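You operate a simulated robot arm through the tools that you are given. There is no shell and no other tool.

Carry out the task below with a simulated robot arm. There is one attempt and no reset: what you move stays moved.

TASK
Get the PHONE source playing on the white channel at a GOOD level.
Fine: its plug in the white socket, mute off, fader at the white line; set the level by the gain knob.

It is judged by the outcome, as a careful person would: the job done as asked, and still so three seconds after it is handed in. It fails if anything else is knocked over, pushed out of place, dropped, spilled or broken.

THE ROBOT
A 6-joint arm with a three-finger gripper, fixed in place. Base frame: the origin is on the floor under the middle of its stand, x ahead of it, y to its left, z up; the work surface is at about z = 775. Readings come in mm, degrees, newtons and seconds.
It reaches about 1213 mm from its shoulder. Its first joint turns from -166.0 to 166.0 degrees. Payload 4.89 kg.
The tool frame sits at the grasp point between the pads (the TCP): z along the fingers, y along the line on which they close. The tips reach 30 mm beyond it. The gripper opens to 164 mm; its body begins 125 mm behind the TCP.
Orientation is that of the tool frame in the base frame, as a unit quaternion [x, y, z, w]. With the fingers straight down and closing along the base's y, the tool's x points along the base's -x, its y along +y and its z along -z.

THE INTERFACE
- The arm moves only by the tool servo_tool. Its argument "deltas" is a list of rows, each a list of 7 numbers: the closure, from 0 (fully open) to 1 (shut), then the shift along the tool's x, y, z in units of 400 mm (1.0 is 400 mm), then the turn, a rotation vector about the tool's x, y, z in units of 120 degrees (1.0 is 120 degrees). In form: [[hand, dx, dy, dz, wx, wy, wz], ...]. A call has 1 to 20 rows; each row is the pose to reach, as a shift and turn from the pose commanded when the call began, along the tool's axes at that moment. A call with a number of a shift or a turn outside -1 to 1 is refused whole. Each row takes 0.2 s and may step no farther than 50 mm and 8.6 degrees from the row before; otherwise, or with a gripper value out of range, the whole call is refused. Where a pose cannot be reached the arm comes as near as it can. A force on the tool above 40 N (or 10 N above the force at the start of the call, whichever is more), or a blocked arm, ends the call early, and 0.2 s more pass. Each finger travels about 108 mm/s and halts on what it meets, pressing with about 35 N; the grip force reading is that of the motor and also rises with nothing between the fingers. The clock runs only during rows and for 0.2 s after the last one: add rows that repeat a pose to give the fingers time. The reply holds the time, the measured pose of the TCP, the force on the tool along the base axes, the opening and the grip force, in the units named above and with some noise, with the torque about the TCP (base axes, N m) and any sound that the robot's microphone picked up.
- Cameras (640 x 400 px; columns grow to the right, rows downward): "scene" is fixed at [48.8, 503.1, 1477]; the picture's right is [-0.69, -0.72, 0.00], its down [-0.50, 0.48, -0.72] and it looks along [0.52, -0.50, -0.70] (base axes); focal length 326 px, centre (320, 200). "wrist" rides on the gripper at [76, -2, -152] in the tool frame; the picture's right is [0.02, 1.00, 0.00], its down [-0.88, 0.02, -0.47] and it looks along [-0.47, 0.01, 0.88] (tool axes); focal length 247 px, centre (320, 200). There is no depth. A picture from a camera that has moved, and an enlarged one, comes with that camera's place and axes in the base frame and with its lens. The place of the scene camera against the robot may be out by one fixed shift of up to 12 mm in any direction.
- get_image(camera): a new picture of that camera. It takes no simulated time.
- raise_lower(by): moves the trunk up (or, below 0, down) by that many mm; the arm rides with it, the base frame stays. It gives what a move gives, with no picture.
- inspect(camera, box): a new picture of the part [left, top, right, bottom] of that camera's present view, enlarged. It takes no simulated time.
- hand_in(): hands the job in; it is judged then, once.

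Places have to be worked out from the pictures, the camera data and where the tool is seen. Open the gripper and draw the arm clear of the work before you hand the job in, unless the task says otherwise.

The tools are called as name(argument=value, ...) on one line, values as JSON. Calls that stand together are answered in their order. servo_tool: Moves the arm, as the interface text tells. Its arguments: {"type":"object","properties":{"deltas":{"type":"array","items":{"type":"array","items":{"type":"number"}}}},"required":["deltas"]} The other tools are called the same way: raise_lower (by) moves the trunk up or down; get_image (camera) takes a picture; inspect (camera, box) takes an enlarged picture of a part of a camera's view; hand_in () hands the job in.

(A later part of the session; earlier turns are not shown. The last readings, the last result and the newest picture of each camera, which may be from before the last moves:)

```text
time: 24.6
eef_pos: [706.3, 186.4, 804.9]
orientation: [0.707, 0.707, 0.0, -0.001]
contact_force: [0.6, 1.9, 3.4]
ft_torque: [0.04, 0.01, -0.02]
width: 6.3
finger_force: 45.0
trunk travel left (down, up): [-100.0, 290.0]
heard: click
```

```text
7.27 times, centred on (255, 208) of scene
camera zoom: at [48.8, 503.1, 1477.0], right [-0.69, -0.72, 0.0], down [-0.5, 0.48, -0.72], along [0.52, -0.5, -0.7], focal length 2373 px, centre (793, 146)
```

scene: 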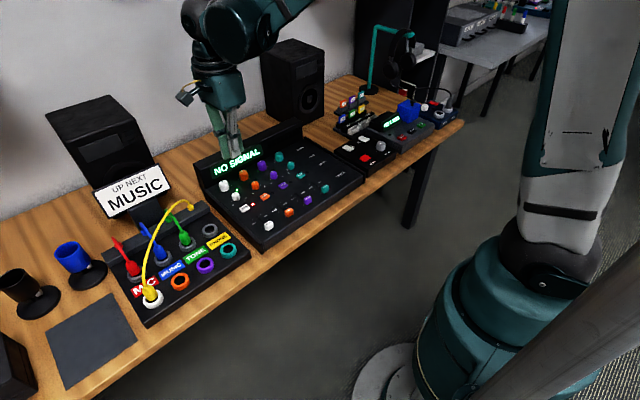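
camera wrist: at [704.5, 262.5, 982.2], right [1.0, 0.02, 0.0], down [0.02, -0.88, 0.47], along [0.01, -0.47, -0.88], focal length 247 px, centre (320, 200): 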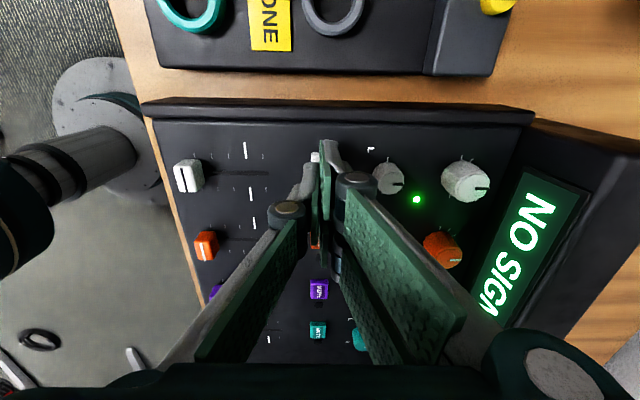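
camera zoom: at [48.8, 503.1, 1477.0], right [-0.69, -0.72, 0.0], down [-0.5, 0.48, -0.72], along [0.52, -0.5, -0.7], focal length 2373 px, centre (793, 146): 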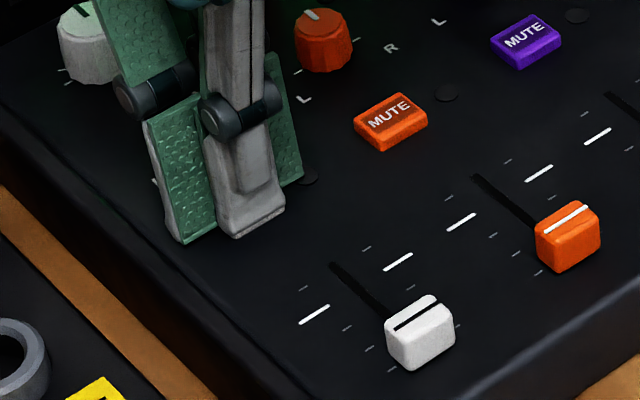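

A click was heard and the mute LED went off. I'll lift straight up and verify it stays off.

servo_tool(deltas=[[1, 0, 0, -0.02, 0, 0, 0], [1, 0, 0, -0.06, 0, 0, 0], [1, 0, 0, -0.14, 0, 0, 0], [1, 0, 0, -0.22, 0, 0, 0], [1, 0, 0, -0.22, 0, 0, 0]])

get_image(camera="wrist")

inspect(camera="scene", box=[190, 120, 370, 250])

```text
time: 25.8
eef_pos: [705.5, 188.9, 893.8]
orientation: [0.707, 0.707, 0.0, 0.0]
contact_force: [-0.5, -0.8, 0.2]
ft_torque: [0.01, 0.02, 0.0]
width: 0.1
finger_force: 45.3
trunk travel left (down, up): [-100.0, 290.0]
```

```text
taken
camera wrist: at [704.5, 262.8, 1046.1], right [1.0, 0.02, 0.0], down [0.02, -0.88, 0.47], along [0.01, -0.47, -0.88], focal length 247 px, centre (320, 200)
```

wrist: 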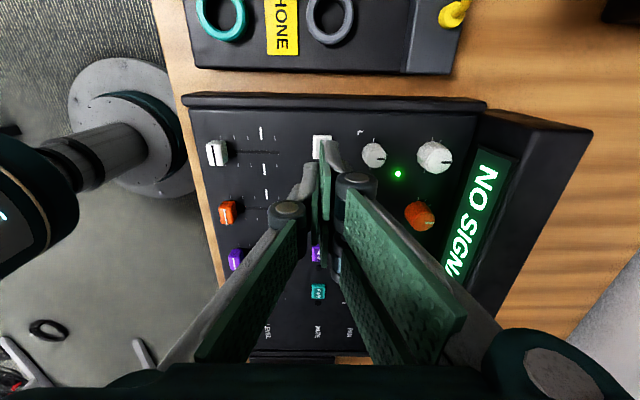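

```text
3.08 times, centred on (280, 185) of scene
camera zoom: at [48.8, 503.1, 1477.0], right [-0.69, -0.72, 0.0], down [-0.5, 0.48, -0.72], along [0.52, -0.5, -0.7], focal length 1004 px, centre (443, 246)
```

zoom: 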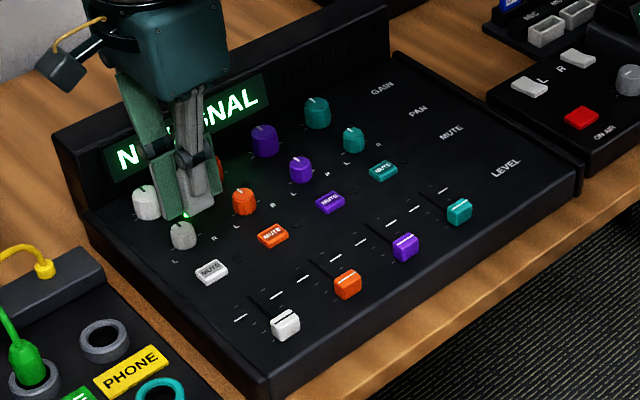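

Mute is off (LED dark, fader area clear). Next I'll move above the white fader at ≈(593.5,179.5) with ~46 mm opening along x, to straddle it.

servo_tool(deltas=[[0.85, -0.005, -0.07, 0.02, 0, 0, 0], [0.72, -0.01, -0.14, 0.04, 0, 0, 0], [0.72, -0.015, -0.21, 0.07, 0, 0, 0], [0.72, -0.0195, -0.2818, 0.1, 0, 0, 0], [0.72, -0.0195, -0.2818, 0.1, 0, 0, 0], [0.72, -0.0195, -0.2818, 0.1, 0, 0, 0]])

get_image(camera="wrist")

inspect(camera="wrist", box=[220, 100, 420, 250])

inspect(camera="scene", box=[190, 150, 330, 260])

```text
time: 27.2
eef_pos: [593.7, 179.2, 853.5]
orientation: [0.707, 0.707, 0.0, 0.0]
contact_force: [-0.3, 0.4, -0.3]
ft_torque: [0.05, -0.01, -0.01]
width: 45.7
finger_force: 0.0
trunk travel left (down, up): [-100.0, 290.0]
```

```text
taken
camera wrist: at [592.0, 254.4, 1005.6], right [1.0, 0.02, 0.0], down [0.02, -0.88, 0.47], along [0.01, -0.47, -0.88], focal length 247 px, centre (320, 200)
```

wrist: 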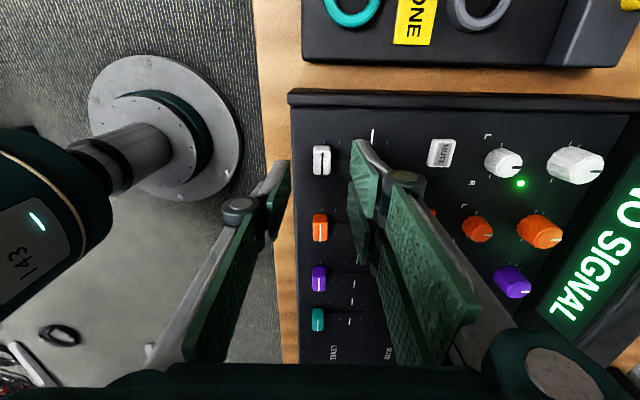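

```text
2.67 times, centred on (320, 175) of wrist
camera zoom: at [592.0, 254.4, 1005.6], right [1.0, 0.02, 0.0], down [0.02, -0.88, 0.47], along [0.01, -0.47, -0.88], focal length 659 px, centre (320, 267)
```

zoom: 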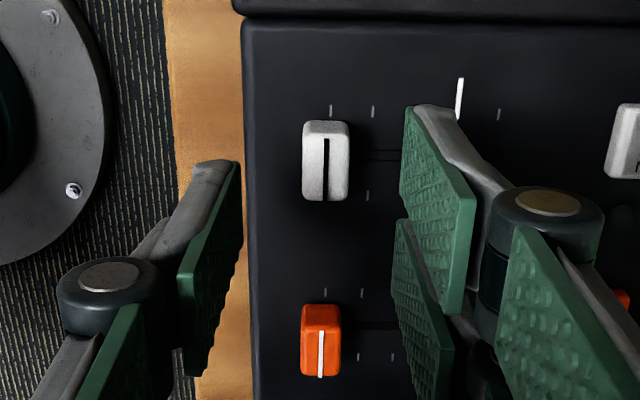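

```text
3.64 times, centred on (260, 205) of scene
camera zoom: at [48.8, 503.1, 1477.0], right [-0.69, -0.72, 0.0], down [-0.5, 0.48, -0.72], along [0.52, -0.5, -0.7], focal length 1186 px, centre (538, 182)
```

zoom: 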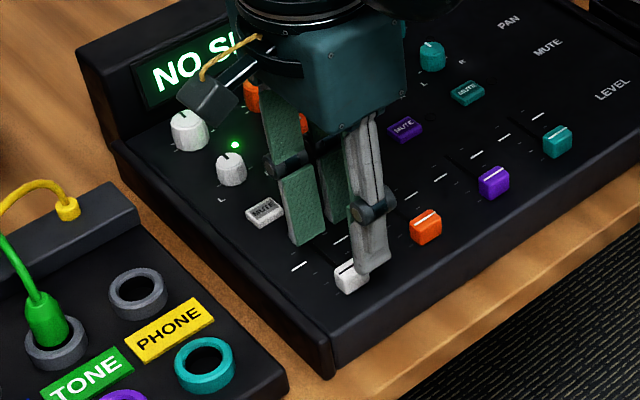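

The fader lies centred between thumb and fingers. I'll lower so the tips come to about z≈776, just above the mixer surface.

servo_tool(deltas=[[0.72, 0, 0.002, 0.04, 0, 0, 0], [0.72, 0, 0.002, 0.08, 0, 0, 0], [0.72, 0, 0.002, 0.105, 0, 0, 0], [0.72, 0, 0.002, 0.118, 0, 0, 0], [0.72, 0, 0.002, 0.118, 0, 0, 0]])

inspect(camera="wrist", box=[220, 100, 420, 250])

inspect(camera="scene", box=[230, 180, 310, 245])

```text
time: 28.4
eef_pos: [594.2, 180.4, 805.3]
orientation: [0.707, 0.707, -0.001, 0.0]
contact_force: [0.5, -0.3, 0.9]
ft_torque: [-0.01, 0.01, 0.04]
width: 45.9
finger_force: 0.1
trunk travel left (down, up): [-100.0, 290.0]
```

```text
2.67 times, centred on (320, 175) of wrist
camera zoom: at [592.7, 255.2, 958.3], right [1.0, 0.02, 0.0], down [0.02, -0.88, 0.47], along [0.01, -0.47, -0.88], focal length 659 px, centre (320, 267)
```

zoom: 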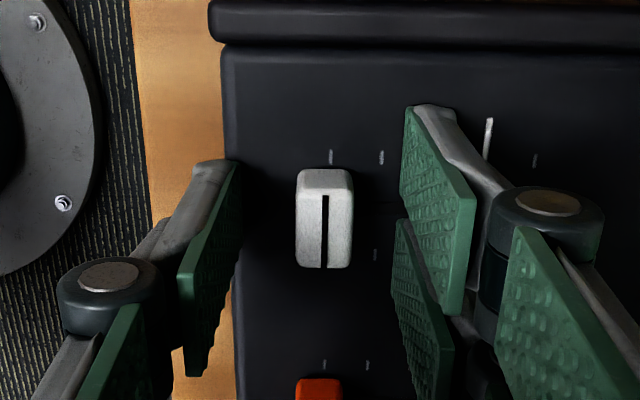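

```text
6.15 times, centred on (270, 212) of scene
camera zoom: at [48.8, 503.1, 1477.0], right [-0.69, -0.72, 0.0], down [-0.5, 0.48, -0.72], along [0.52, -0.5, -0.7], focal length 2008 px, centre (628, 123)
```

zoom: 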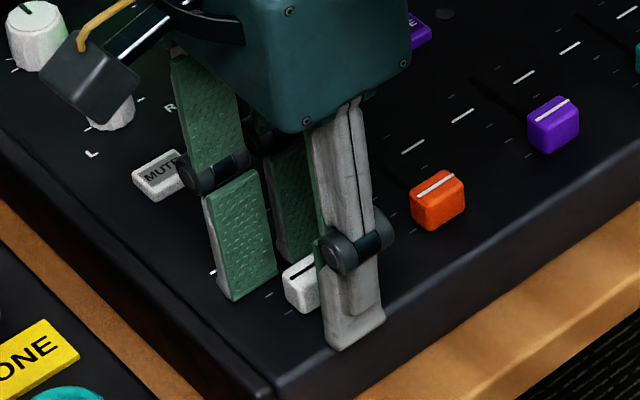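

No contact; the fader sits between the pads. I'll close to a near-snug 20 mm so I can slide it without squeezing hard.

servo_tool(deltas=[[0.8, 0, 0, 0, 0, 0, 0], [0.88, 0, 0, 0, 0, 0, 0], [0.88, 0, 0, 0, 0, 0, 0], [0.88, 0, 0, 0, 0, 0, 0]])

inspect(camera="wrist", box=[220, 100, 420, 250])

```text
time: 29.4
eef_pos: [593.4, 180.4, 807.1]
orientation: [0.707, 0.707, 0.0, -0.001]
contact_force: [-0.3, 0.4, -0.2]
ft_torque: [-0.01, -0.01, 0.0]
width: 19.8
finger_force: 0.0
trunk travel left (down, up): [-100.0, 290.0]
```

```text
2.67 times, centred on (320, 175) of wrist
camera zoom: at [592.7, 255.2, 958.4], right [1.0, 0.02, 0.0], down [0.02, -0.88, 0.47], along [0.01, -0.47, -0.88], focal length 659 px, centre (320, 267)
```

zoom: 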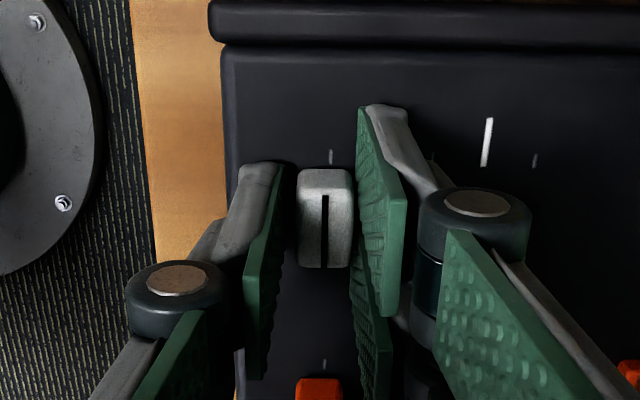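

The fader has ~2 mm slack per side. The white line is about 47.5 mm ahead of the fader index, so I'll push 45 mm first and then fine-tune.

servo_tool(deltas=[[0.88, 0, 0.028, 0, 0, 0, 0], [0.88, 0, 0.056, 0, 0, 0, 0], [0.88, 0, 0.084, 0, 0, 0, 0], [0.88, 0, 0.1125, 0, 0, 0, 0], [0.88, 0, 0.1125, 0, 0, 0, 0]])

inspect(camera="wrist", box=[220, 100, 420, 250])

inspect(camera="scene", box=[230, 180, 310, 245])

```text
time: 30.6
eef_pos: [638.7, 181.7, 807.1]
orientation: [0.707, 0.707, -0.001, -0.001]
contact_force: [-0.2, 0.1, -0.4]
ft_torque: [-0.01, 0.0, -0.03]
width: 20.2
finger_force: 0.0
trunk travel left (down, up): [-100.0, 290.0]
```

```text
2.67 times, centred on (320, 175) of wrist
camera zoom: at [637.9, 255.9, 959.3], right [1.0, 0.02, 0.0], down [0.02, -0.88, 0.47], along [0.01, -0.47, -0.88], focal length 659 px, centre (320, 267)
```

zoom: 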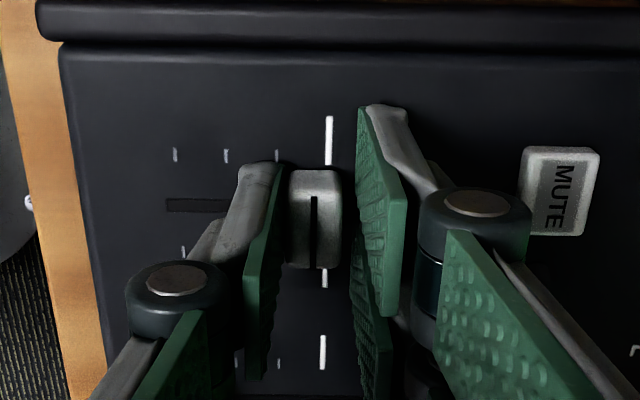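

```text
6.15 times, centred on (270, 212) of scene
camera zoom: at [48.8, 503.1, 1477.0], right [-0.69, -0.72, 0.0], down [-0.5, 0.48, -0.72], along [0.52, -0.5, -0.7], focal length 2008 px, centre (628, 123)
```

zoom: 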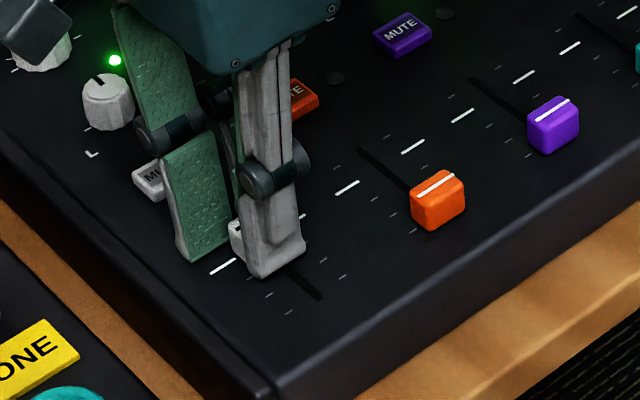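

The fader index is now at x≈638.0 and the line at ≈641.6, so about 3.6 mm is left. I'll push 3.6 mm more and check.

servo_tool(deltas=[[0.88, 0, 0.005, 0, 0, 0, 0], [0.88, 0, 0.009, 0, 0, 0, 0], [0.88, 0, 0.009, 0, 0, 0, 0]])

inspect(camera="wrist", box=[270, 120, 370, 220])

```text
time: 31.4
eef_pos: [642.8, 178.7, 807.1]
orientation: [0.708, 0.707, 0.0, 0.0]
contact_force: [-1.1, -0.3, 0.1]
ft_torque: [0.0, 0.0, 0.04]
width: 20.2
finger_force: 0.2
trunk travel left (down, up): [-100.0, 290.0]
```

```text
4.00 times, centred on (320, 170) of wrist
camera zoom: at [641.6, 254.9, 959.0], right [1.0, 0.02, 0.0], down [0.02, -0.88, 0.47], along [0.01, -0.47, -0.88], focal length 988 px, centre (320, 320)
```

zoom: 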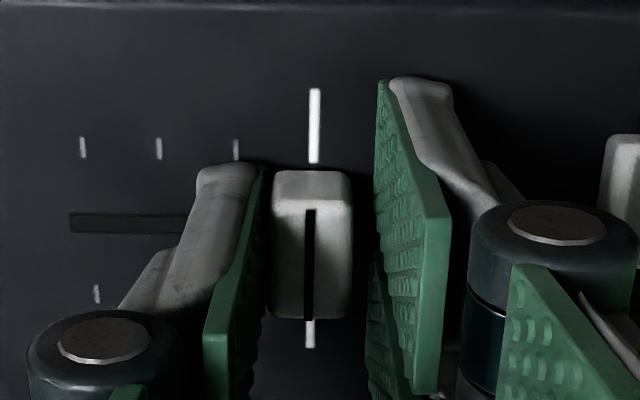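

The index is within ~0.7 mm of the line. One tiny nudge of 0.8 mm to centre it, then I'll open and lift.

servo_tool(deltas=[[0.88, 0, 0.002, 0, 0, 0, 0], [0.88, 0, 0.002, 0, 0, 0, 0]])

inspect(camera="wrist", box=[270, 120, 370, 220])

```text
time: 32.0
eef_pos: [644.3, 180.4, 807.6]
orientation: [0.707, 0.708, 0.001, 0.0]
contact_force: [-0.7, 0.6, -0.8]
ft_torque: [0.0, 0.07, -0.03]
width: 20.1
finger_force: 0.7
trunk travel left (down, up): [-100.0, 290.0]
```

```text
4.00 times, centred on (320, 170) of wrist
camera zoom: at [642.6, 255.1, 959.1], right [1.0, 0.02, 0.0], down [0.02, -0.88, 0.47], along [0.01, -0.47, -0.88], focal length 988 px, centre (320, 320)
```

zoom: 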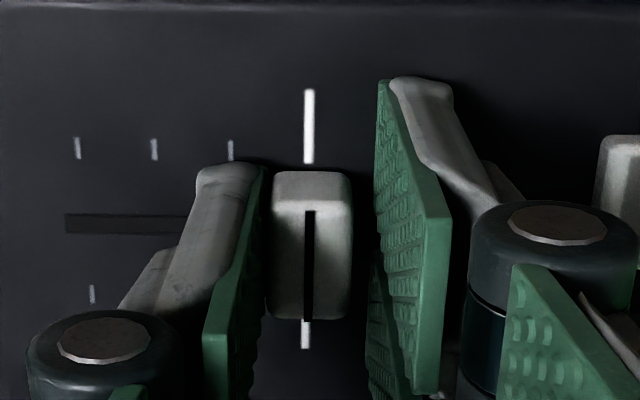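

The fader index now lines up with the white line within about 0.5 mm. I'll open and lift clear.

servo_tool(deltas=[[0.8, 0, 0, 0, 0, 0, 0], [0.75, 0, 0, 0, 0, 0, 0], [0.75, 0, 0, -0.03, 0, 0, 0], [0.75, 0, 0, -0.1, 0, 0, 0], [0.75, 0, 0, -0.2, 0, 0, 0], [0.75, 0, 0, -0.2, 0, 0, 0]])

get_image(camera="wrist")

inspect(camera="wrist", box=[240, 100, 480, 250])

inspect(camera="scene", box=[190, 120, 370, 250])

```text
time: 33.4
eef_pos: [645.6, 180.6, 888.2]
orientation: [0.707, 0.707, 0.0, 0.0]
contact_force: [0.1, -0.4, 0.6]
ft_torque: [-0.02, 0.04, 0.02]
width: 41.2
finger_force: 0.0
trunk travel left (down, up): [-100.0, 290.0]
```

```text
taken
camera wrist: at [644.1, 256.3, 1040.4], right [1.0, 0.02, 0.0], down [0.02, -0.88, 0.47], along [0.01, -0.47, -0.88], focal length 247 px, centre (320, 200)
```

wrist: 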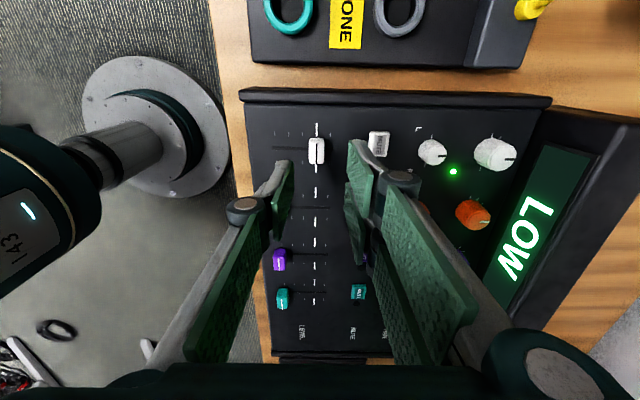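

```text
2.67 times, centred on (360, 175) of wrist
camera zoom: at [644.1, 256.3, 1040.4], right [1.0, 0.02, 0.0], down [0.02, -0.88, 0.47], along [0.01, -0.47, -0.88], focal length 659 px, centre (213, 267)
```

zoom: 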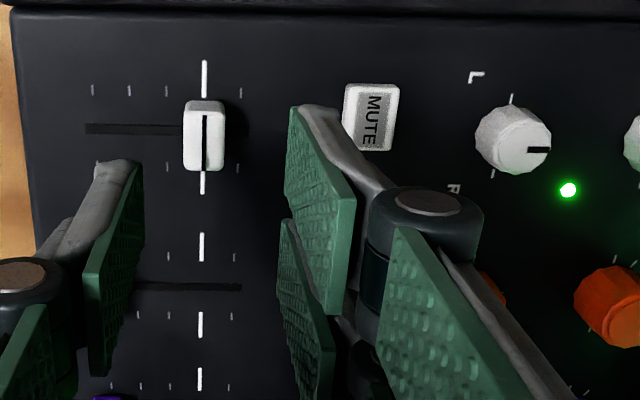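

```text
3.08 times, centred on (280, 185) of scene
camera zoom: at [48.8, 503.1, 1477.0], right [-0.69, -0.72, 0.0], down [-0.5, 0.48, -0.72], along [0.52, -0.5, -0.7], focal length 1004 px, centre (443, 246)
```

zoom: 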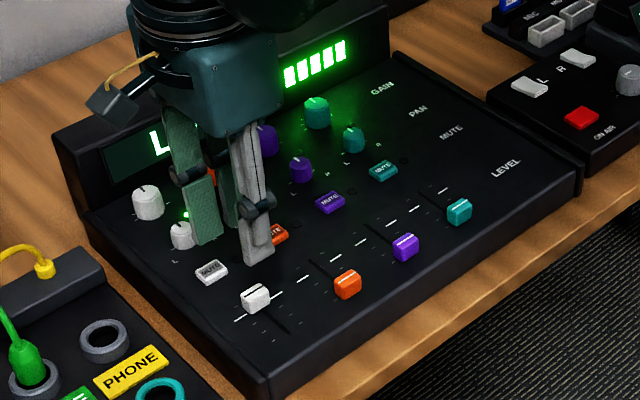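

The display now reads LOW with 5 meter bars; fader is on the line and mute is off. Now for the gain knob at ≈(824,181): I'll move above it at z≈910 while turning the hand back 90°, so the fingers straddle it along y, clear of the display panel at x≈876.

servo_tool(deltas=[[0.7, 0, 0.04, -0.05, 0, 0, -0.0682], [0.7, 0, 0.08, -0.055, 0, 0, -0.1364], [0.7, 0, 0.12, -0.055, 0, 0, -0.2045], [0.7, 0, 0.16, -0.055, 0, 0, -0.2727], [0.7, 0, 0.2, -0.055, 0, 0, -0.3409], [0.7, 0, 0.24, -0.055, 0, 0, -0.4091], [0.7, 0, 0.28, -0.055, 0, 0, -0.4773], [0.7, 0, 0.32, -0.055, 0, 0, -0.5455], [0.7, 0, 0.36, -0.055, 0, 0, -0.6136], [0.7, 0, 0.4, -0.055, 0, 0, -0.6818], [0.7, 0, 0.445, -0.055, 0, 0, -0.75], [0.7, 0, 0.445, -0.055, 0, 0, -0.75]])

get_image(camera="wrist")

inspect(camera="wrist", box=[220, 90, 420, 290])

get_image(camera="scene")

```text
time: 36.0
eef_pos: [822.0, 180.9, 909.3]
orientation: [0.001, 1.0, 0.0, 0.0]
contact_force: [0.1, 0.2, 0.2]
ft_torque: [-0.02, -0.01, 0.03]
width: 49.3
finger_force: 0.0
trunk travel left (down, up): [-100.0, 290.0]
```

```text
taken
camera wrist: at [745.9, 178.1, 1060.2], right [-0.02, 1.0, 0.0], down [0.88, 0.02, 0.47], along [0.47, 0.01, -0.88], focal length 247 px, centre (320, 200)
```

wrist: 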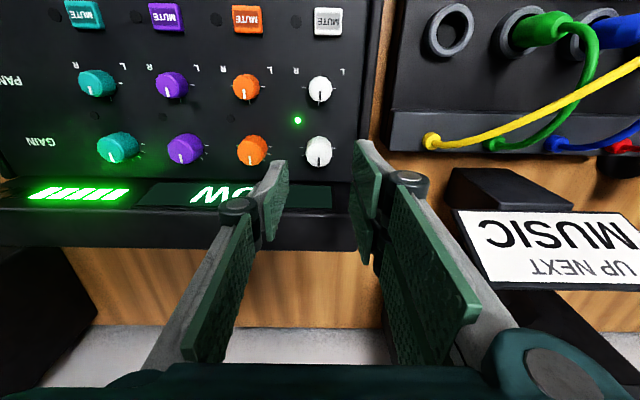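

```text
2.00 times, centred on (320, 190) of wrist
camera zoom: at [745.9, 178.1, 1060.2], right [-0.02, 1.0, 0.0], down [0.88, 0.02, 0.47], along [0.47, 0.01, -0.88], focal length 494 px, centre (320, 220)
```

zoom: 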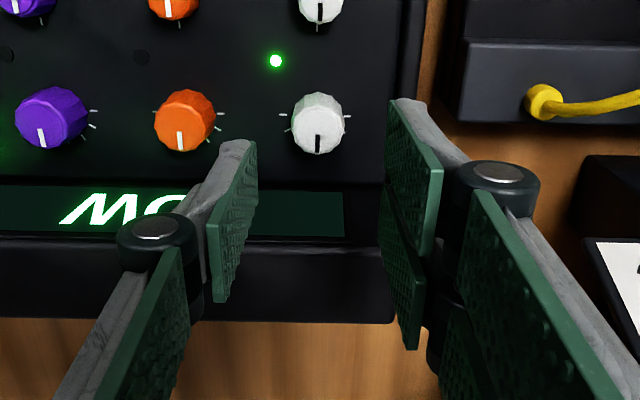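

```text
taken
```

scene: 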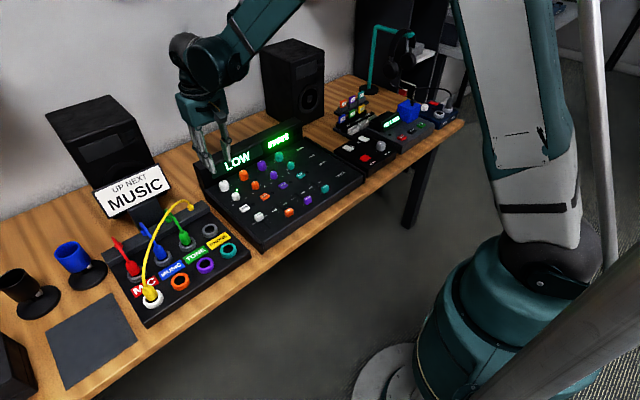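

The wrist camera sees the display directly ("LOW" mirrored). The knob axis is ≈(829.5,179), top z≈793, diameter ≈29 mm, with the display panel only ~45 mm beyond it. I'll pre-rotate the hand −48° (counter-clockwise) and centre over the knob, so a clockwise turn ends near neutral and stays clear of the panel.

servo_tool(deltas=[[0.7, -0.01, -0.003, 0, 0, 0, -0.0666], [0.7, -0.019, -0.0062, 0, 0, 0, -0.1333], [0.7, -0.019, -0.0062, 0, 0, 0, -0.2], [0.7, -0.019, -0.0062, 0, 0, 0, -0.2666], [0.7, -0.019, -0.0062, 0, 0, 0, -0.3333], [0.7, -0.019, -0.0062, 0, 0, 0, -0.4], [0.7, -0.019, -0.0062, 0, 0, 0, -0.4]])

get_image(camera="wrist")

inspect(camera="wrist", box=[220, 90, 420, 290])

```text
time: 37.6
eef_pos: [829.0, 176.9, 908.0]
orientation: [-0.407, 0.913, 0.0, -0.001]
contact_force: [0.5, 0.4, -0.9]
ft_torque: [0.03, -0.02, -0.01]
width: 49.2
finger_force: 0.1
trunk travel left (down, up): [-100.0, 290.0]
```

```text
taken
camera wrist: at [779.5, 117.9, 1060.4], right [-0.76, 0.65, 0.0], down [0.57, 0.67, 0.47], along [0.31, 0.36, -0.88], focal length 247 px, centre (320, 200)
```

wrist: 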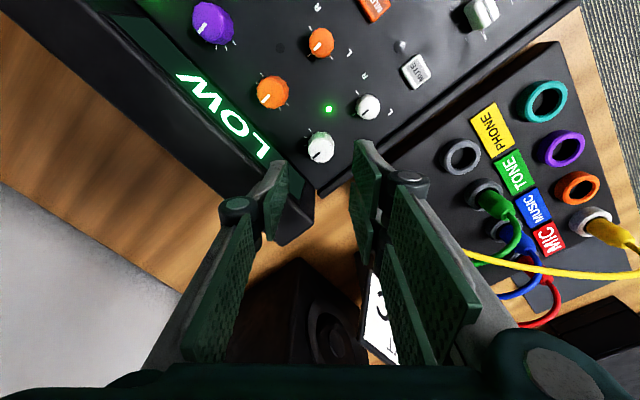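

```text
2.00 times, centred on (320, 190) of wrist
camera zoom: at [779.5, 117.9, 1060.4], right [-0.76, 0.65, 0.0], down [0.57, 0.67, 0.47], along [0.31, 0.36, -0.88], focal length 494 px, centre (320, 220)
```

zoom: 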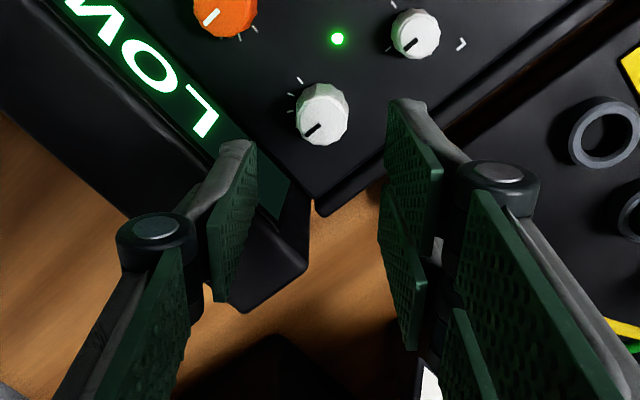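

The knob sits about 4 mm further along tool −x. To keep the thumb knuckle off the display panel I'll use a gentler −30° pre-rotation and a 42 mm opening, then descend to z≈850 and re-check.

servo_tool(deltas=[[0.72, -0.01, 0, 0.02, 0, 0, 0.05], [0.745, -0.01, 0, 0.06, 0, 0, 0.1], [0.745, -0.01, 0, 0.1, 0, 0, 0.15], [0.745, -0.01, 0, 0.145, 0, 0, 0.15], [0.745, -0.01, 0, 0.145, 0, 0, 0.15]])

get_image(camera="wrist")

inspect(camera="wrist", box=[220, 90, 420, 290])

inspect(camera="scene", box=[170, 110, 310, 220])

```text
time: 38.8
eef_pos: [831.5, 179.6, 849.8]
orientation: [-0.258, 0.966, 0.0, -0.001]
contact_force: [-0.4, 0.1, -0.7]
ft_torque: [-0.01, -0.05, -0.01]
width: 41.9
finger_force: 0.1
trunk travel left (down, up): [-100.0, 290.0]
```

```text
taken
camera wrist: at [766.9, 138.9, 1001.6], right [-0.52, 0.86, 0.0], down [0.75, 0.46, 0.47], along [0.41, 0.25, -0.88], focal length 247 px, centre (320, 200)
```

wrist: 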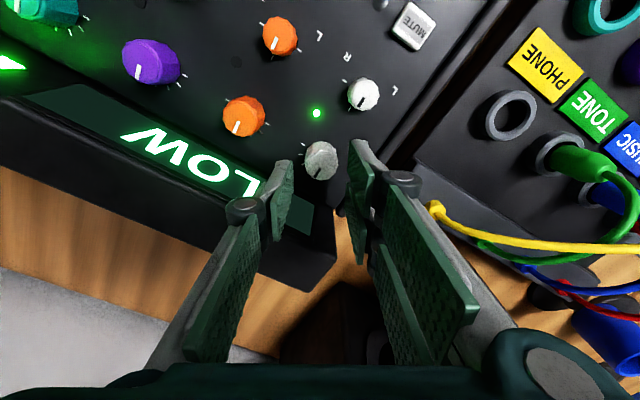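

```text
2.00 times, centred on (320, 190) of wrist
camera zoom: at [766.9, 138.9, 1001.6], right [-0.52, 0.86, 0.0], down [0.75, 0.46, 0.47], along [0.41, 0.25, -0.88], focal length 494 px, centre (320, 220)
```

zoom: 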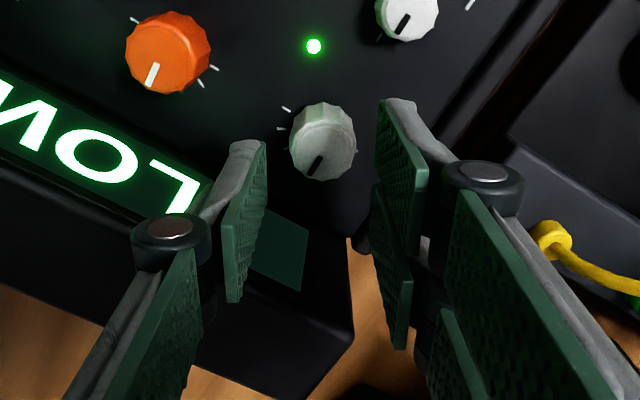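

```text
3.64 times, centred on (240, 165) of scene
camera zoom: at [48.8, 503.1, 1477.0], right [-0.69, -0.72, 0.0], down [-0.5, 0.48, -0.72], along [0.52, -0.5, -0.7], focal length 1186 px, centre (611, 327)
```

zoom: 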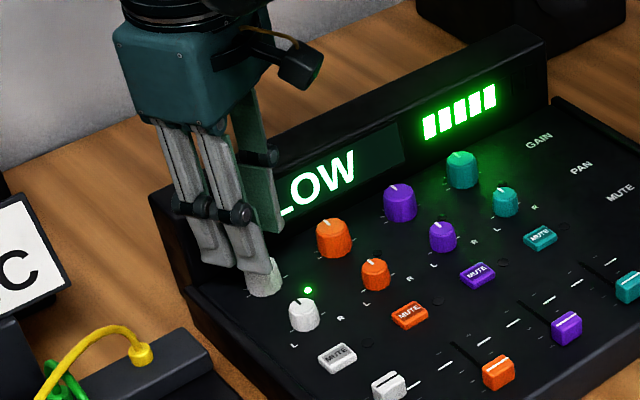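

The knob is well centred between the pads, and the scene camera clearly sees "LOW" with 5 bars. I'll descend about 40 mm so the pads overlap the knob.

servo_tool(deltas=[[0.745, 0, 0, 0.04, 0, 0, 0], [0.745, 0, 0, 0.07, 0, 0, 0], [0.745, 0, 0, 0.09, 0, 0, 0], [0.745, 0, 0, 0.1, 0, 0, 0], [0.745, 0, 0, 0.1, 0, 0, 0]])

inspect(camera="wrist", box=[220, 90, 420, 290])

inspect(camera="scene", box=[170, 110, 310, 220])

```text
time: 40.0
eef_pos: [832.7, 180.6, 809.5]
orientation: [-0.259, 0.966, 0.0, 0.0]
contact_force: [0.3, -0.7, -0.2]
ft_torque: [0.03, 0.0, -0.01]
width: 41.7
finger_force: 0.1
trunk travel left (down, up): [-100.0, 290.0]
```

```text
2.00 times, centred on (320, 190) of wrist
camera zoom: at [767.5, 139.4, 962.0], right [-0.52, 0.86, 0.0], down [0.75, 0.46, 0.47], along [0.41, 0.25, -0.88], focal length 494 px, centre (320, 220)
```

zoom: 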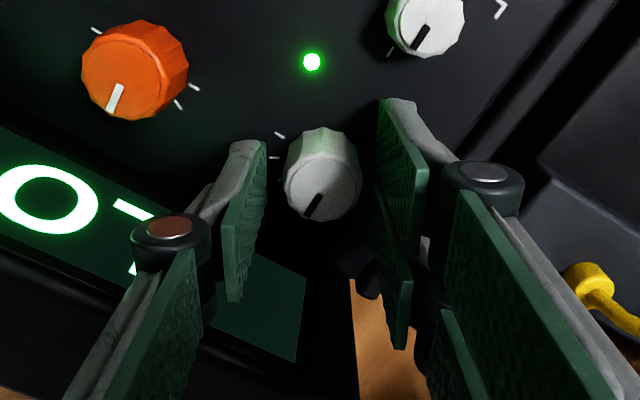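

```text
3.64 times, centred on (240, 165) of scene
camera zoom: at [48.8, 503.1, 1477.0], right [-0.69, -0.72, 0.0], down [-0.5, 0.48, -0.72], along [0.52, -0.5, -0.7], focal length 1186 px, centre (611, 327)
```

zoom: 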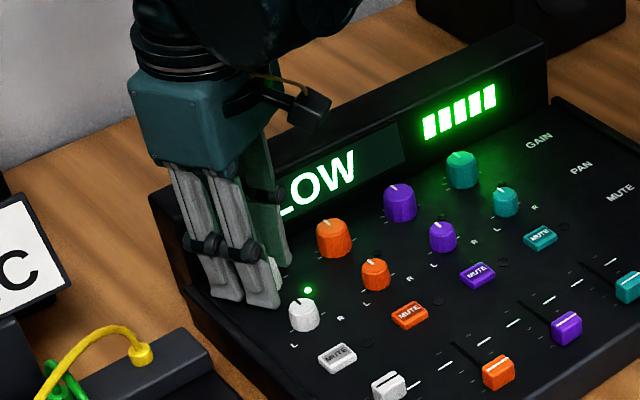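

The knob top is centred under the TCP. Closing on the knob.

servo_tool(deltas=[[0.82, 0, 0, 0, 0, 0, 0], [0.87, 0, 0, 0, 0, 0, 0], [0.87, 0, 0, 0, 0, 0, 0], [0.87, 0, 0, 0, 0, 0, 0]])

inspect(camera="wrist", box=[220, 90, 420, 290])

inspect(camera="scene", box=[170, 110, 310, 220])

```text
time: 41.0
eef_pos: [832.1, 179.1, 810.5]
orientation: [-0.259, 0.966, 0.0, -0.001]
contact_force: [-8.3, 9.0, -4.5]
ft_torque: [0.34, 0.17, -0.04]
width: 28.3
finger_force: 45.0
trunk travel left (down, up): [-100.0, 290.0]
```

```text
2.00 times, centred on (320, 190) of wrist
camera zoom: at [767.2, 140.0, 962.0], right [-0.52, 0.86, 0.0], down [0.75, 0.46, 0.47], along [0.4, 0.25, -0.88], focal length 494 px, centre (320, 220)
```

zoom: 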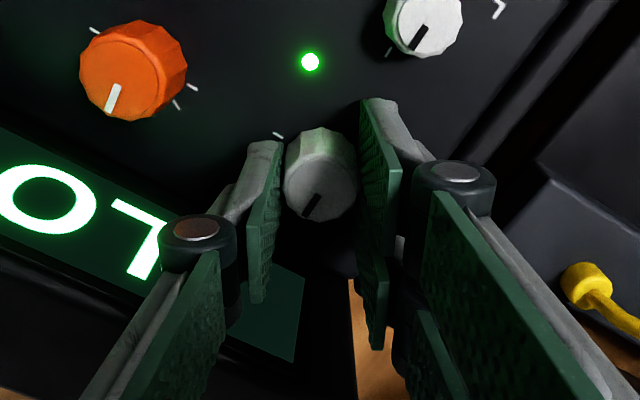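

```text
3.64 times, centred on (240, 165) of scene
camera zoom: at [48.8, 503.1, 1477.0], right [-0.69, -0.72, 0.0], down [-0.5, 0.48, -0.72], along [0.52, -0.5, -0.7], focal length 1186 px, centre (611, 327)
```

zoom: 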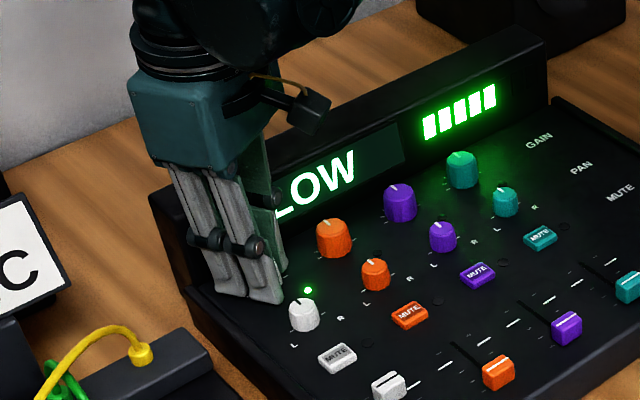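

The knob is gripped (28.3 mm) with a small sideways load of ~12 N, so I'll ease 0.8 mm along tool +y. Then a test turn of 10° clockwise to see how the meter responds.

servo_tool(deltas=[[0.87, 0, 0.002, 0, 0, 0, 0], [0.87, 0, 0.002, 0, 0, 0, 0.03], [0.87, 0, 0.002, 0, 0, 0, 0.06], [0.87, 0, 0.002, 0, 0, 0, 0.0833], [0.87, 0, 0.002, 0, 0, 0, 0.0833]])

inspect(camera="scene", box=[170, 110, 310, 220])

inspect(camera="wrist", box=[220, 90, 420, 290])

```text
time: 42.2
eef_pos: [832.3, 180.1, 810.8]
orientation: [-0.173, 0.985, 0.0, 0.0]
contact_force: [-3.1, -3.1, -17.5]
ft_torque: [-0.11, 0.03, 0.01]
width: 28.4
finger_force: 45.2
trunk travel left (down, up): [-100.0, 290.0]
```

```text
3.64 times, centred on (240, 165) of scene
camera zoom: at [48.8, 503.1, 1477.0], right [-0.69, -0.72, 0.0], down [-0.5, 0.48, -0.72], along [0.52, -0.5, -0.7], focal length 1186 px, centre (611, 327)
```

zoom: 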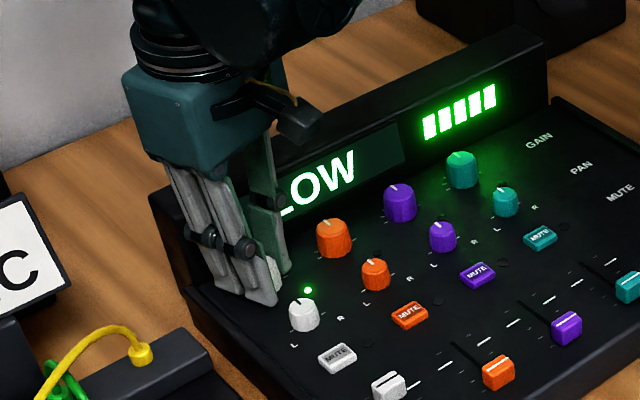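

```text
2.00 times, centred on (320, 190) of wrist
camera zoom: at [761.3, 151.8, 962.0], right [-0.36, 0.93, 0.0], down [0.82, 0.32, 0.47], along [0.44, 0.17, -0.88], focal length 494 px, centre (320, 220)
```

zoom: 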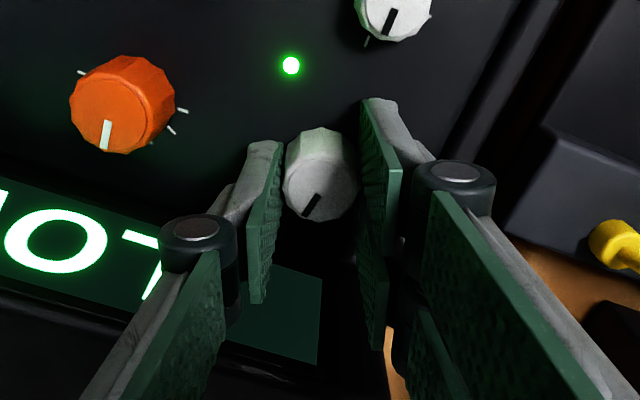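

The knob turns with the hand; still LOW with 5 bars after 10°. I'll ease down 0.8 mm to relieve the vertical pull and turn another 10° clockwise.

servo_tool(deltas=[[0.87, 0, 0, 0.002, 0, 0, 0.02], [0.87, 0, 0, 0.002, 0, 0, 0.05], [0.87, 0, 0, 0.002, 0, 0, 0.0833], [0.87, 0, 0, 0.002, 0, 0, 0.0833]])

inspect(camera="scene", box=[170, 110, 310, 220])

get_image(camera="wrist")

```text
time: 43.2
eef_pos: [833.3, 179.7, 809.6]
orientation: [-0.086, 0.996, -0.001, 0.0]
contact_force: [15.6, -14.1, 14.3]
ft_torque: [-0.47, -0.09, 0.04]
width: 28.1
finger_force: 44.7
trunk travel left (down, up): [-100.0, 290.0]
```

```text
3.64 times, centred on (240, 165) of scene
camera zoom: at [48.8, 503.1, 1477.0], right [-0.69, -0.72, 0.0], down [-0.5, 0.48, -0.72], along [0.52, -0.5, -0.7], focal length 1186 px, centre (611, 327)
```

zoom: 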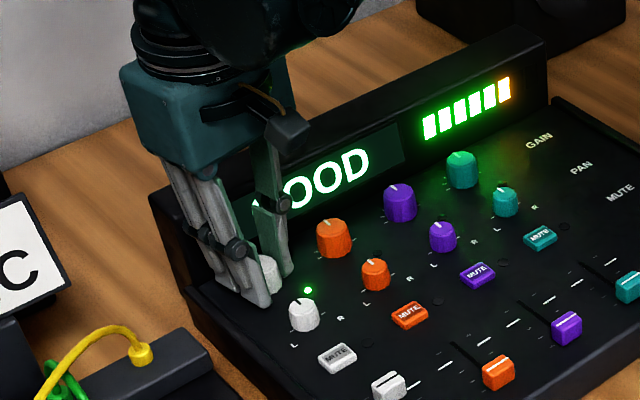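

```text
taken
camera wrist: at [757.4, 164.2, 962.0], right [-0.19, 0.98, 0.0], down [0.86, 0.17, 0.47], along [0.47, 0.09, -0.88], focal length 247 px, centre (320, 200)
```

wrist: 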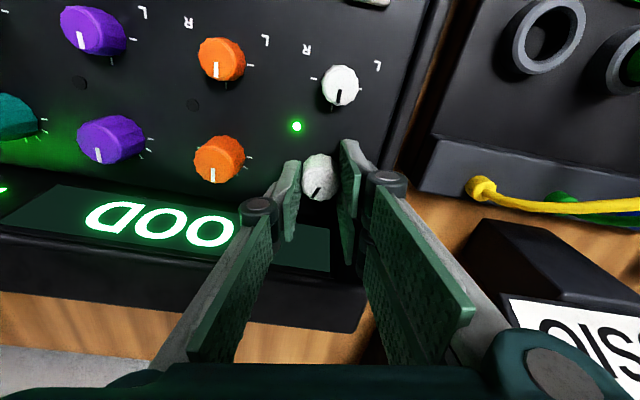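

The display now reads GOOD with 6 bars after ~20°. To make sure it isn't on the edge of the window, I'll relieve the side load slightly and try 4° more.

servo_tool(deltas=[[0.87, -0.0008, -0.001, -0.0009, 0, 0, 0], [0.87, -0.0008, -0.001, -0.0009, 0, 0, 0.0167], [0.87, -0.0008, -0.001, -0.0009, 0, 0, 0.0333], [0.87, -0.0008, -0.001, -0.0009, 0, 0, 0.0333]])

inspect(camera="scene", box=[170, 110, 310, 220])

```text
time: 44.2
eef_pos: [832.8, 179.4, 809.4]
orientation: [-0.052, 0.999, 0.001, -0.001]
contact_force: [16.4, -18.9, 9.2]
ft_torque: [-0.63, -0.23, 0.06]
width: 28.2
finger_force: 45.2
trunk travel left (down, up): [-100.0, 290.0]
```

```text
3.64 times, centred on (240, 165) of scene
camera zoom: at [48.8, 503.1, 1477.0], right [-0.69, -0.72, 0.0], down [-0.5, 0.48, -0.72], along [0.52, -0.5, -0.7], focal length 1186 px, centre (611, 327)
```

zoom: 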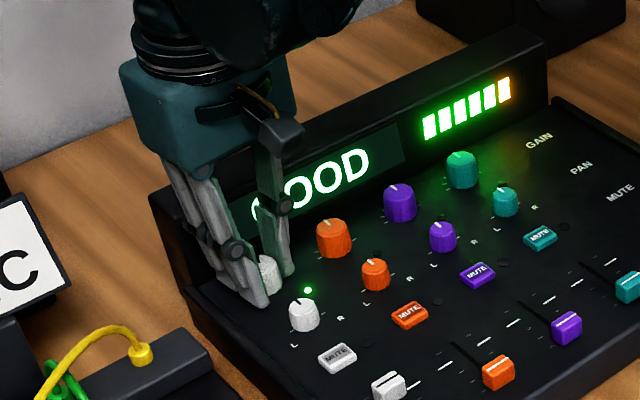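

Still GOOD at 24°. I'll check 3.5° further (with a bit more load relief) to know the margin on the upper side.

servo_tool(deltas=[[0.87, -0.0009, -0.0013, -0.0006, 0, 0, 0], [0.87, -0.0009, -0.0013, -0.0006, 0, 0, 0.015], [0.87, -0.0009, -0.0013, -0.0006, 0, 0, 0.029], [0.87, -0.0009, -0.0013, -0.0006, 0, 0, 0.029]])

inspect(camera="scene", box=[170, 110, 310, 220])

inspect(camera="wrist", box=[220, 90, 420, 290])

```text
time: 45.2
eef_pos: [832.6, 179.6, 809.9]
orientation: [-0.023, 1.0, 0.0, 0.0]
contact_force: [8.3, -19.4, -6.6]
ft_torque: [-0.5, -0.08, 0.04]
width: 28.2
finger_force: 45.0
trunk travel left (down, up): [-100.0, 290.0]
```

```text
3.64 times, centred on (240, 165) of scene
camera zoom: at [48.8, 503.1, 1477.0], right [-0.69, -0.72, 0.0], down [-0.5, 0.48, -0.72], along [0.52, -0.5, -0.7], focal length 1186 px, centre (611, 327)
```

zoom: 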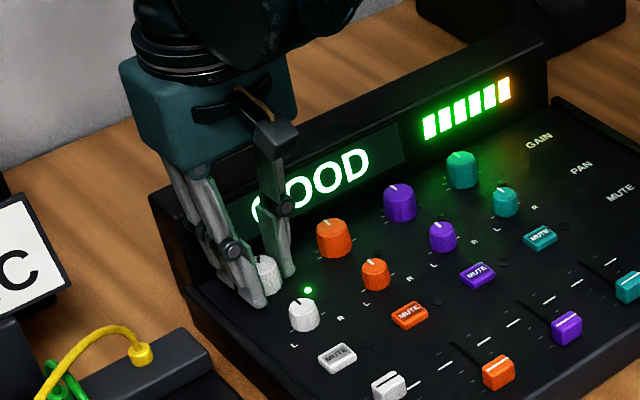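

```text
2.00 times, centred on (320, 190) of wrist
camera zoom: at [756.3, 173.7, 962.1], right [-0.06, 1.0, 0.0], down [0.88, 0.06, 0.47], along [0.47, 0.03, -0.88], focal length 494 px, centre (320, 220)
```

zoom: 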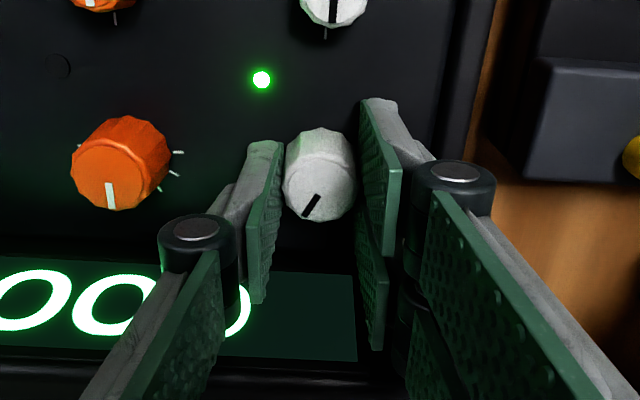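

Still GOOD at 27.5°, so 24–25° has margin both ways. I'll turn back 3°, relieve the side load, then check before releasing.

servo_tool(deltas=[[0.87, -0.0005, -0.001, 0.0003, 0, 0, -0.012], [0.87, -0.0005, -0.001, 0.0003, 0, 0, -0.025], [0.87, -0.0005, -0.001, 0.0003, 0, 0, -0.025]])

inspect(camera="scene", box=[170, 110, 310, 220])

```text
time: 46.0
eef_pos: [831.2, 179.9, 810.5]
orientation: [-0.047, 0.999, 0.001, 0.0]
contact_force: [-5.6, -13.7, -6.0]
ft_torque: [-0.36, 0.22, 0.02]
width: 28.5
finger_force: 44.8
trunk travel left (down, up): [-100.0, 290.0]
```

```text
3.64 times, centred on (240, 165) of scene
camera zoom: at [48.8, 503.1, 1477.0], right [-0.69, -0.72, 0.0], down [-0.5, 0.48, -0.72], along [0.52, -0.5, -0.7], focal length 1186 px, centre (611, 327)
```

zoom: 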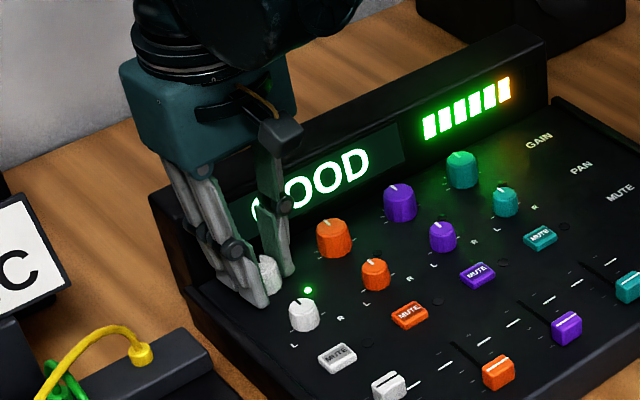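

GOOD holds with 6 bars. I'll open the fingers gently around the knob and lift straight up.

servo_tool(deltas=[[0.8, 0, 0, 0, 0, 0, 0], [0.75, 0, 0, 0, 0, 0, 0], [0.75, 0, 0, 0, 0, 0, 0], [0.75, 0, 0, -0.03, 0, 0, 0], [0.75, 0, 0, -0.1, 0, 0, 0], [0.75, 0, 0, -0.2, 0, 0, 0], [0.75, 0, 0, -0.3, 0, 0, 0], [0.75, 0, 0, -0.3, 0, 0, 0]])

get_image(camera="wrist")

get_image(camera="scene")

```text
time: 47.8
eef_pos: [832.6, 182.6, 934.4]
orientation: [-0.048, 0.999, 0.0, 0.0]
contact_force: [0.9, 0.2, -0.5]
ft_torque: [0.01, -0.04, 0.03]
width: 41.1
finger_force: 0.0
trunk travel left (down, up): [-100.0, 290.0]
```

```text
taken
camera wrist: at [757.4, 171.9, 1085.5], right [-0.12, 0.99, 0.0], down [0.87, 0.1, 0.47], along [0.47, 0.06, -0.88], focal length 247 px, centre (320, 200)
```

wrist: 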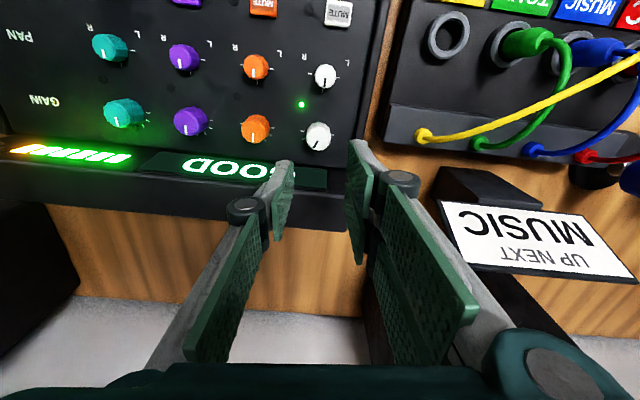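

```text
taken
```

scene: 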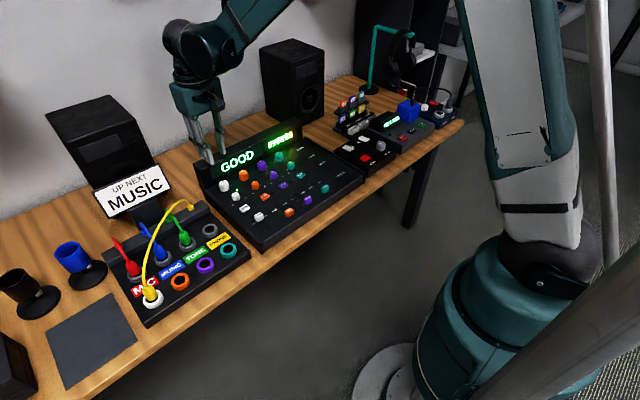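

The display keeps GOOD after release. I'll raise the arm, draw it back toward the robot and open the gripper.

servo_tool(deltas=[[0.75, 0, 0, -0.1, 0, 0, 0], [0.75, 0, 0, -0.2, 0, 0, 0], [0.7, 0, 0, -0.3, 0, 0, 0], [0.6, 0.1, 0, -0.35, 0, 0, 0], [0.4, 0.2, 0, -0.35, 0, 0, 0], [0.2, 0.3, 0, -0.35, 0, 0, 0], [0, 0.4, 0, -0.35, 0, 0, 0], [0, 0.5, 0, -0.35, 0, 0, 0], [0, 0.6, 0, -0.35, 0, 0, 0], [0, 0.6, 0, -0.35, 0, 0, 0], [0, 0.6, 0, -0.35, 0, 0, 0]])

get_image(camera="wrist")

inspect(camera="scene", box=[190, 110, 370, 250])

inspect(camera="scene", box=[80, 170, 260, 330])

get_image(camera="scene")

```text
time: 50.2
eef_pos: [593.1, 157.5, 1068.9]
orientation: [-0.049, 0.999, 0.001, 0.0]
contact_force: [0.5, 0.8, 0.4]
ft_torque: [0.0, -0.05, 0.0]
width: 164.1
finger_force: 0.0
trunk travel left (down, up): [-100.0, 290.0]
```

```text
taken
camera wrist: at [517.3, 147.6, 1220.6], right [-0.12, 0.99, 0.0], down [0.87, 0.1, 0.47], along [0.47, 0.06, -0.88], focal length 247 px, centre (320, 200)
```

wrist: 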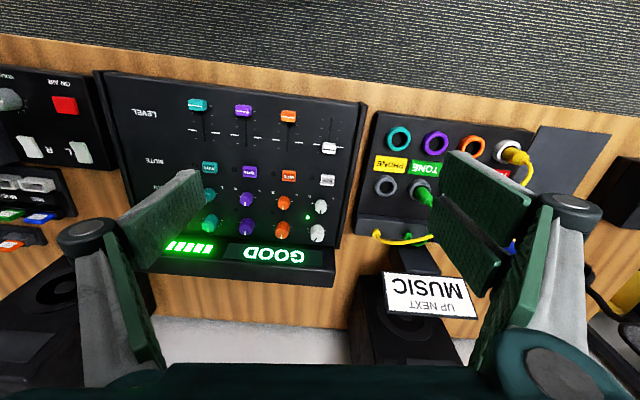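

```text
2.86 times, centred on (280, 180) of scene
camera zoom: at [48.8, 503.1, 1477.0], right [-0.69, -0.72, 0.0], down [-0.5, 0.48, -0.72], along [0.52, -0.5, -0.7], focal length 932 px, centre (434, 257)
```

zoom: 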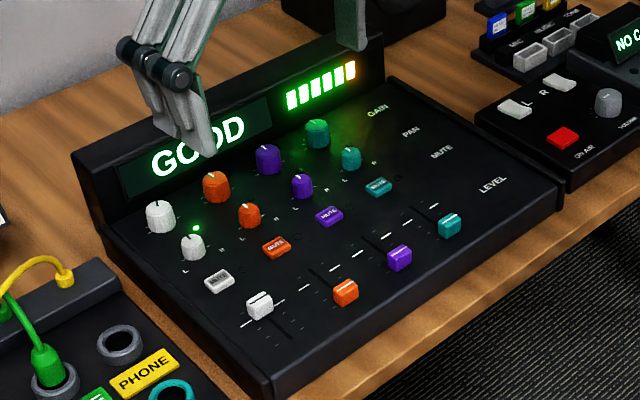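

```text
2.50 times, centred on (170, 250) of scene
camera zoom: at [48.8, 503.1, 1477.0], right [-0.69, -0.72, 0.0], down [-0.5, 0.48, -0.72], along [0.52, -0.5, -0.7], focal length 816 px, centre (695, 75)
```

zoom: 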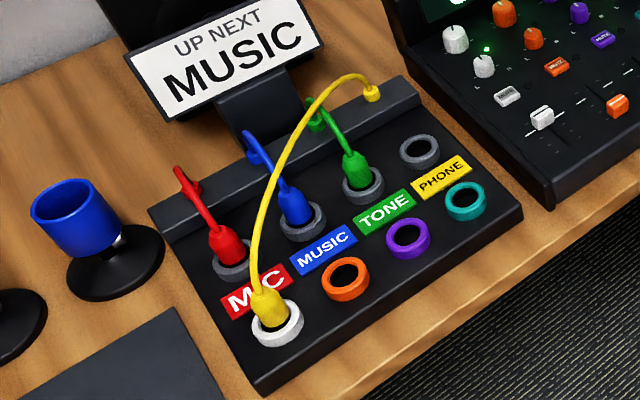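

```text
taken
```

scene: 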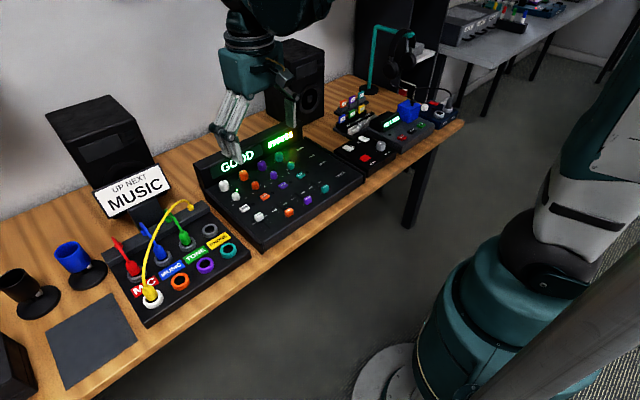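

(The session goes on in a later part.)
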